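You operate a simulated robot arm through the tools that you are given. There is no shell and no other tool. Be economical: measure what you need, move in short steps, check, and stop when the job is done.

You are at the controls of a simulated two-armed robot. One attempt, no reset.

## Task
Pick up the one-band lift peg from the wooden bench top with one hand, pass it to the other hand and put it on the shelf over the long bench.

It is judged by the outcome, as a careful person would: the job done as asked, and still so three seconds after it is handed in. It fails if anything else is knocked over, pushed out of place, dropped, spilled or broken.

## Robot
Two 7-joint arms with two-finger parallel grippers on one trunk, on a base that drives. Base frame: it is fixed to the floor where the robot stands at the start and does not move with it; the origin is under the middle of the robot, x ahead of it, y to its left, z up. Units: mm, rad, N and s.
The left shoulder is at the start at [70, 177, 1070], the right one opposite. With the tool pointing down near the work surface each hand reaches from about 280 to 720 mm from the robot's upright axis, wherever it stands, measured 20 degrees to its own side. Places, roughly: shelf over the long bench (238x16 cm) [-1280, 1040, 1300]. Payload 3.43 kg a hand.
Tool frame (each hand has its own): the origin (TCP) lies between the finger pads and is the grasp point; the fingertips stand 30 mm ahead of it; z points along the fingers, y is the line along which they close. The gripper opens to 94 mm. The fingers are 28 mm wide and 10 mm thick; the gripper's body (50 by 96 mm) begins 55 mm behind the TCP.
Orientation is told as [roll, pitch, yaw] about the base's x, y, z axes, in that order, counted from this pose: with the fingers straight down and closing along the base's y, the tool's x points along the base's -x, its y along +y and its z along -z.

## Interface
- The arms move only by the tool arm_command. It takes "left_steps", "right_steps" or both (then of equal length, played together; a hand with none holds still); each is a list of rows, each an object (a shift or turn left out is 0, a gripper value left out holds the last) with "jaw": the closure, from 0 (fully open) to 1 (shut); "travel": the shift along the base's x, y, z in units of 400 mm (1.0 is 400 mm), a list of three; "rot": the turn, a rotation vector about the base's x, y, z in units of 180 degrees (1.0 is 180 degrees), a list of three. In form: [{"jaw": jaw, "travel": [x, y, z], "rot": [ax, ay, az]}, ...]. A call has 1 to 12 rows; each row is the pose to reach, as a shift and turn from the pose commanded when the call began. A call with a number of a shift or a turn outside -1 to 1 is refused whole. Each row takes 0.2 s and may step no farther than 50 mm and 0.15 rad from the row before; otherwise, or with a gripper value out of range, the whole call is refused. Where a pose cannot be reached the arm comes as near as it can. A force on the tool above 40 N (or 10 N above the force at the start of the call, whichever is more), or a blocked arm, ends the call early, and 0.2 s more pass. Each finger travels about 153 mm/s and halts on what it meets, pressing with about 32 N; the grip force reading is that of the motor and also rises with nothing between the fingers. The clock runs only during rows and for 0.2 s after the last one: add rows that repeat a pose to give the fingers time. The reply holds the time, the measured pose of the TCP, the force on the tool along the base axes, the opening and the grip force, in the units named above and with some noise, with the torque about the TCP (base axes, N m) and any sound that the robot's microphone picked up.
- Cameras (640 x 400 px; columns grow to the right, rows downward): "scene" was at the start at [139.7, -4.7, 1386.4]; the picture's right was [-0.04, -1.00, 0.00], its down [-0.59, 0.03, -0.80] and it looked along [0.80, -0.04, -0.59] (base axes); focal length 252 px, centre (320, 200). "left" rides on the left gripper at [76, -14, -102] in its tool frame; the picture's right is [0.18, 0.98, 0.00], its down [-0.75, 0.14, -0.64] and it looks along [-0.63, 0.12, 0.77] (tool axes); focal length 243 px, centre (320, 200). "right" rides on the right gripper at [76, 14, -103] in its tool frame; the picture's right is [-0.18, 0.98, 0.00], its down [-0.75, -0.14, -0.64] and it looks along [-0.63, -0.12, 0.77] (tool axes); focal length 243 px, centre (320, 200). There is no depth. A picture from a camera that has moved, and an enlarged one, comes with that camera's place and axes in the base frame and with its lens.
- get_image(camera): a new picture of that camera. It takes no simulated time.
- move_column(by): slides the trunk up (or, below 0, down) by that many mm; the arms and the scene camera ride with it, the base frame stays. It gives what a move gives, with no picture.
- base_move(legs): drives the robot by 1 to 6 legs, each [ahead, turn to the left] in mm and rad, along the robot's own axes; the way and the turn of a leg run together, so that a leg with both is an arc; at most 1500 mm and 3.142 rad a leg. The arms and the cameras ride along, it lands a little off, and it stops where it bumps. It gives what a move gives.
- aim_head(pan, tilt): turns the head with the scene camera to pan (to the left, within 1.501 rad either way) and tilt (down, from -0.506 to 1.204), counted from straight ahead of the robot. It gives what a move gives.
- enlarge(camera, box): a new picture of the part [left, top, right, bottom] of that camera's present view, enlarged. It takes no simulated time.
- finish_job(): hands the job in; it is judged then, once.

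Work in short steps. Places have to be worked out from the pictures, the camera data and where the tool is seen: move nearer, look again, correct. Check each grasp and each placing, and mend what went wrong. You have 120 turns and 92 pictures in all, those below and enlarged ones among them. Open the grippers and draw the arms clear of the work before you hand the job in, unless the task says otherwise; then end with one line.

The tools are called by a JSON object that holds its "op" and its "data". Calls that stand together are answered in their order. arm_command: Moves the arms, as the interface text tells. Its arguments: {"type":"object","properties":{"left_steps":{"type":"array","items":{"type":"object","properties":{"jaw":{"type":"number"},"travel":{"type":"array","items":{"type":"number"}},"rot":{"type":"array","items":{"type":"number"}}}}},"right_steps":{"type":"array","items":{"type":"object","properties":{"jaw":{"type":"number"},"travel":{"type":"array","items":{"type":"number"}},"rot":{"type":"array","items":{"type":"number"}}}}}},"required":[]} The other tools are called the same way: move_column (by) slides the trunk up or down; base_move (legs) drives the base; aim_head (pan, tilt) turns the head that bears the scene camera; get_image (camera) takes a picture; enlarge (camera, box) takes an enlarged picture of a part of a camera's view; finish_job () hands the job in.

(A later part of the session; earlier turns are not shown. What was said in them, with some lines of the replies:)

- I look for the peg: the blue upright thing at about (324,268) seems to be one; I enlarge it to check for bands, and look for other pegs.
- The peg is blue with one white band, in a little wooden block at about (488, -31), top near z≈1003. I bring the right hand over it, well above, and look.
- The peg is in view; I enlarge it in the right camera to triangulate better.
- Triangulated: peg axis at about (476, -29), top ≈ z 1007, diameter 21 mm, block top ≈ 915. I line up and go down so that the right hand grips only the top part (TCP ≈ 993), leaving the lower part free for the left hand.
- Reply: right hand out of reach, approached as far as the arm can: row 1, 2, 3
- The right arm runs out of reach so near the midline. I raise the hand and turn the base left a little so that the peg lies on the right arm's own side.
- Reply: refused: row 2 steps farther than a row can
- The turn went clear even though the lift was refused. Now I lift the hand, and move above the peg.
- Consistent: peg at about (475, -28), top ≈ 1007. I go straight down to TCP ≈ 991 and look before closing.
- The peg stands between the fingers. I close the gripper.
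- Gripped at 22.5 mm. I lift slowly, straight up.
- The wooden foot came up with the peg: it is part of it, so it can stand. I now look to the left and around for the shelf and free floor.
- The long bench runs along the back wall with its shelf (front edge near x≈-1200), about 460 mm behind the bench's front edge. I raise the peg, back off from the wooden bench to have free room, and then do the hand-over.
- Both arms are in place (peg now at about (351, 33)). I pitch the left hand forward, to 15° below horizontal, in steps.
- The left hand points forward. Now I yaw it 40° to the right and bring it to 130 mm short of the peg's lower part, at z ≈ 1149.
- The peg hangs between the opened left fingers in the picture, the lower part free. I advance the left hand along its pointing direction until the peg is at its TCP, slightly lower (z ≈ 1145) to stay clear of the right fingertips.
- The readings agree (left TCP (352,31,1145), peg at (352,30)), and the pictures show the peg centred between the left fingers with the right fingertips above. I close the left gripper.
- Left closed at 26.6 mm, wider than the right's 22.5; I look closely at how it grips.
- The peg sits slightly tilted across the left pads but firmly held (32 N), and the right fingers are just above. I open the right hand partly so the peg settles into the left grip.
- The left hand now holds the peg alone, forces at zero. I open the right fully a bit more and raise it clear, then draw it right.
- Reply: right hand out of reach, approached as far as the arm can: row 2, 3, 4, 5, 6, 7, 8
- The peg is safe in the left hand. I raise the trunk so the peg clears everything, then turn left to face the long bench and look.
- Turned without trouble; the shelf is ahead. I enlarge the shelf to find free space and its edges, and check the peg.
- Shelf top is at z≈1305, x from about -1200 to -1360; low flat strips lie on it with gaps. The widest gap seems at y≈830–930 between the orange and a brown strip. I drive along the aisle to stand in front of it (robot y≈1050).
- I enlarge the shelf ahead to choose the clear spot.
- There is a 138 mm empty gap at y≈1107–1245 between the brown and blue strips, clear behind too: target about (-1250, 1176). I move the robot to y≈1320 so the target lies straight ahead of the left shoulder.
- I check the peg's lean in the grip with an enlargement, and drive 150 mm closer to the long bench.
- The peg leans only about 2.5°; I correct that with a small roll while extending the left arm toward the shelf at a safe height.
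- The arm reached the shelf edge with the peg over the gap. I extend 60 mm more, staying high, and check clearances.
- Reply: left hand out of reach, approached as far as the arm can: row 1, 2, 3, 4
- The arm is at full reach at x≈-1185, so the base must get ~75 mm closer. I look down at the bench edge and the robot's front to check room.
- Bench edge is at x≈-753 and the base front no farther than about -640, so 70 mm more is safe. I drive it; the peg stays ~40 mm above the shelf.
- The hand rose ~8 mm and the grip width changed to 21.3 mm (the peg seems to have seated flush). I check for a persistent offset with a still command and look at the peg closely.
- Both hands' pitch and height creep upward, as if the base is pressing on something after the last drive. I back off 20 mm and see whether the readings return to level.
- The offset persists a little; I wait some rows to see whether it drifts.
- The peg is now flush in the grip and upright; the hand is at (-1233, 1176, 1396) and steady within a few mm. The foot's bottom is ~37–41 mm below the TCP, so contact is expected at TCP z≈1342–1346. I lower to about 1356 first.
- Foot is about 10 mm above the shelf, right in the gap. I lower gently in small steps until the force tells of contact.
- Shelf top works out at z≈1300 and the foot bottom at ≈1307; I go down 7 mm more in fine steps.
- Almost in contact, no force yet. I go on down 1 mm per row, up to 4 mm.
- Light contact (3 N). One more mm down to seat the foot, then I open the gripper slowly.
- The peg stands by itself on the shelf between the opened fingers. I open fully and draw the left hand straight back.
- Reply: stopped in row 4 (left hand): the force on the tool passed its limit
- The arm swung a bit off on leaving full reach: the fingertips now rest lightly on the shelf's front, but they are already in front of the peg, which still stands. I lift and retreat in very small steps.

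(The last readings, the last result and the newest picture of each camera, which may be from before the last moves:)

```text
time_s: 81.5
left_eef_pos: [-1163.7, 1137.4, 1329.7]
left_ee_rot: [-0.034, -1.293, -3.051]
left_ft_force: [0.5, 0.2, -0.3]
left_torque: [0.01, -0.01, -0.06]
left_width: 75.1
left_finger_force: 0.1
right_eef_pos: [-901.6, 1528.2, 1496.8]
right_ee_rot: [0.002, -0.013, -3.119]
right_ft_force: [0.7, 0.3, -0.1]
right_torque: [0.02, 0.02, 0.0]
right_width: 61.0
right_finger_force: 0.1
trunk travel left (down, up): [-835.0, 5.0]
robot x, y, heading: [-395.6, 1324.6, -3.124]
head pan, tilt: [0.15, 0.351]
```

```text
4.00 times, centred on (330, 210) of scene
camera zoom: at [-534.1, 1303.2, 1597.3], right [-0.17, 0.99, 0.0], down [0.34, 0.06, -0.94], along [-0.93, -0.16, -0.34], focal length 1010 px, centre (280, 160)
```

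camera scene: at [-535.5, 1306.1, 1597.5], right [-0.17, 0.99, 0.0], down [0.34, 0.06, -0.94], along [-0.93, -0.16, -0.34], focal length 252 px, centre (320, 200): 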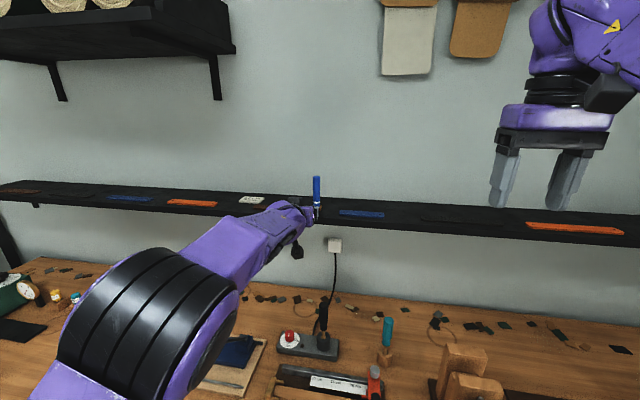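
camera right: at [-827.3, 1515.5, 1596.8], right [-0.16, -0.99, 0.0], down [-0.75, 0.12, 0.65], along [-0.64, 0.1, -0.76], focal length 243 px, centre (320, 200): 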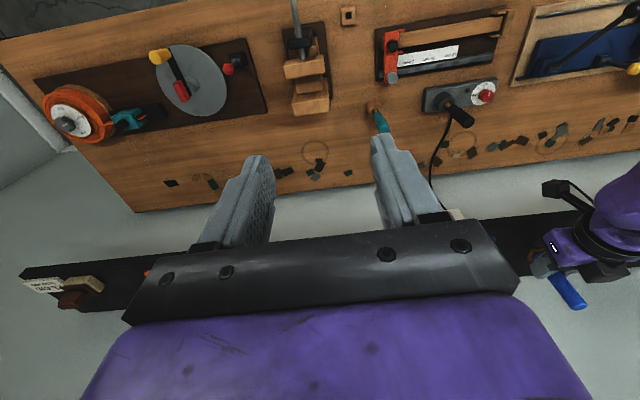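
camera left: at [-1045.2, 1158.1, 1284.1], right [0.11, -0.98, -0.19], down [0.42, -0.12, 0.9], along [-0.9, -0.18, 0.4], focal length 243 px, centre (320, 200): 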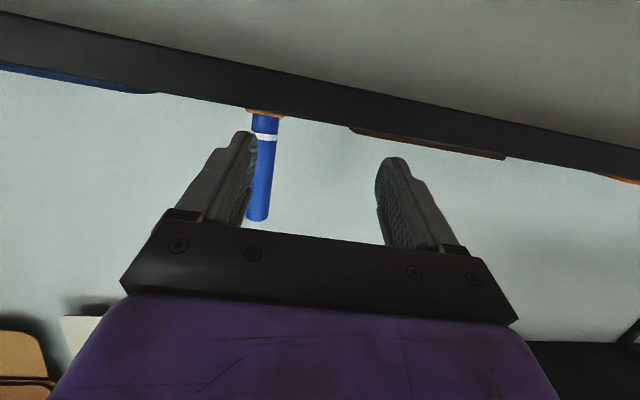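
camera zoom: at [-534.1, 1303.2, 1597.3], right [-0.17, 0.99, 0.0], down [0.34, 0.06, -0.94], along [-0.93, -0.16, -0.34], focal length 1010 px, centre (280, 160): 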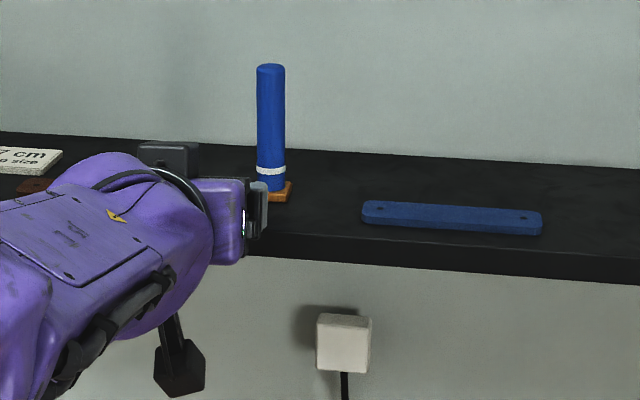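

The peg stands upright on its foot, forces are zero. I retreat the left hand further in small steps, slightly upward.

{"op": "arm_command", "data": {"left_steps": [{"travel": [0.04, 0, 0.01]}, {"travel": [0.09, 0, 0.02]}, {"travel": [0.15, 0, 0.03]}, {"travel": [0.22, 0, 0.04]}, {"travel": [0.3, 0, 0.05]}, {"travel": [0.38, 0, 0.05]}]}}

{"op": "get_image", "data": {"camera": "scene"}}

```text
time_s: 82.9
left_eef_pos: [-1036.3, 1140.7, 1344.0]
left_ee_rot: [-0.017, -1.3, -3.076]
left_ft_force: [0.2, -0.1, 0.2]
left_torque: [0.02, 0.01, -0.03]
left_width: 75.4
left_finger_force: 0.1
left hand out of reach, approached as far as the arm can: row 6
right_eef_pos: [-902.5, 1528.3, 1497.5]
right_ee_rot: [0.003, -0.012, -3.121]
right_ft_force: [-0.3, -0.6, -0.3]
right_torque: [-0.01, -0.04, -0.01]
right_width: 61.2
right_finger_force: 0.1
trunk travel left (down, up): [-835.0, 5.0]
robot x, y, heading: [-395.4, 1322.6, -3.121]
head pan, tilt: [0.15, 0.351]
```

```text
22 pictures are left
camera scene: at [-536.1, 1304.4, 1597.4], right [-0.17, 0.99, 0.0], down [0.34, 0.06, -0.94], along [-0.93, -0.16, -0.34], focal length 252 px, centre (320, 200)
```

scene: 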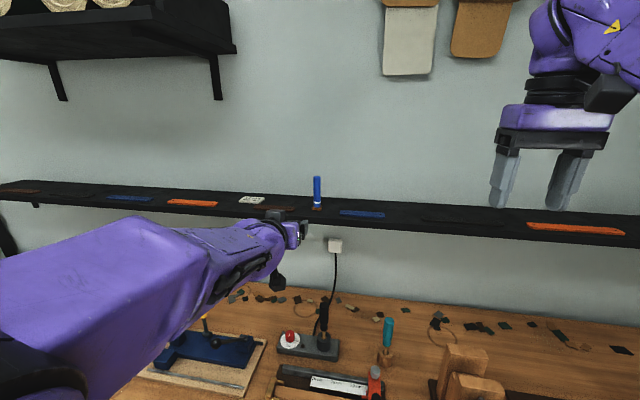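

The peg stands alone on the shelf. I open both grippers fully and back the base off 180 mm so the arms are clear, then take a last look.

{"op": "arm_command", "data": {"left_steps": [{"jaw": 0}, {"jaw": 0}], "right_steps": [{"jaw": 0}, {"jaw": 0}]}}

{"op": "base_move", "data": {"legs": [[-180, 0]]}}

{"op": "get_image", "data": {"camera": "scene"}}

{"op": "enlarge", "data": {"camera": "scene", "box": [260, 150, 400, 240]}}

```text
time_s: 83.5
left_eef_pos: [-1037.1, 1139.4, 1342.6]
left_ee_rot: [-0.019, -1.299, -3.071]
left_ft_force: [-0.3, 0.0, 0.6]
left_torque: [-0.02, 0.01, 0.01]
left_width: 94.0
left_finger_force: 0.0
right_eef_pos: [-902.4, 1528.9, 1496.8]
right_ee_rot: [0.002, -0.01, -3.12]
right_ft_force: [0.3, 0.3, -0.1]
right_torque: [-0.01, 0.03, 0.02]
right_width: 93.9
right_finger_force: 0.0
trunk travel left (down, up): [-835.0, 5.0]
robot x, y, heading: [-397.8, 1325.3, -3.123]
head pan, tilt: [0.15, 0.351]
```

```text
time_s: 85.0
left_eef_pos: [-860.1, 1142.0, 1341.6]
left_ee_rot: [-0.017, -1.294, -3.071]
left_ft_force: [-0.1, -0.6, -0.1]
left_torque: [0.0, -0.01, 0.04]
left_width: 94.0
left_finger_force: 0.0
right_eef_pos: [-728.1, 1530.8, 1494.3]
right_ee_rot: [0.0, -0.008, -3.122]
right_ft_force: [-1.1, 0.0, -0.7]
right_torque: [-0.01, 0.0, -0.01]
right_width: 93.9
right_finger_force: 0.2
trunk travel left (down, up): [-835.0, 5.0]
robot x, y, heading: [-214.8, 1325.3, -3.123]
head pan, tilt: [0.15, 0.351]
```

```text
21 pictures are left
camera scene: at [-361.6, 1307.2, 1596.8], right [-0.17, 0.99, 0.0], down [0.34, 0.06, -0.94], along [-0.92, -0.16, -0.35], focal length 252 px, centre (320, 200)
```

scene: 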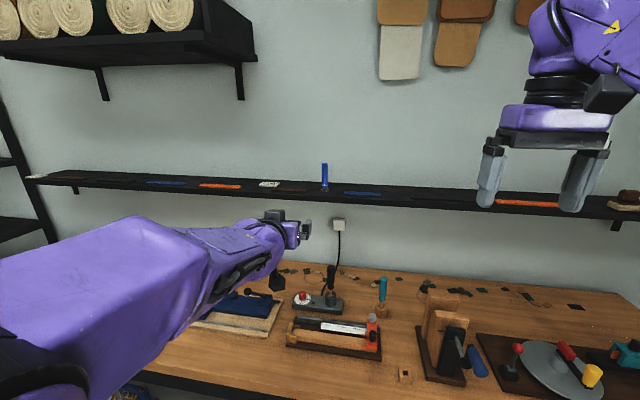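

```text
4.44 times, centred on (330, 195) of scene
camera zoom: at [-361.6, 1307.2, 1596.8], right [-0.17, 0.99, 0.0], down [0.34, 0.06, -0.94], along [-0.92, -0.16, -0.35], focal length 1122 px, centre (276, 222)
```

zoom: 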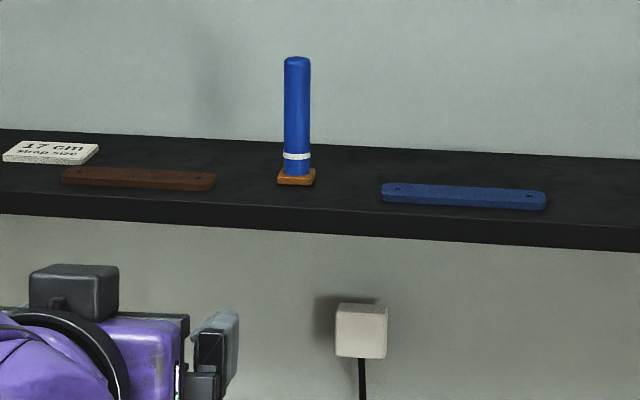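

The peg stands upright on the shelf between the strips, nothing else appears disturbed, both grippers are open and clear. I hand it in.

{"op": "finish_job", "data": {}}

```text
The job is handed in.
```

The one-band peg was picked up with the right hand, passed to the left, and now stands upright on the shelf over the long bench. While backing away, the left fingertips briefly pressed on the shelf's front edge, but the last pictures show nothing moved.
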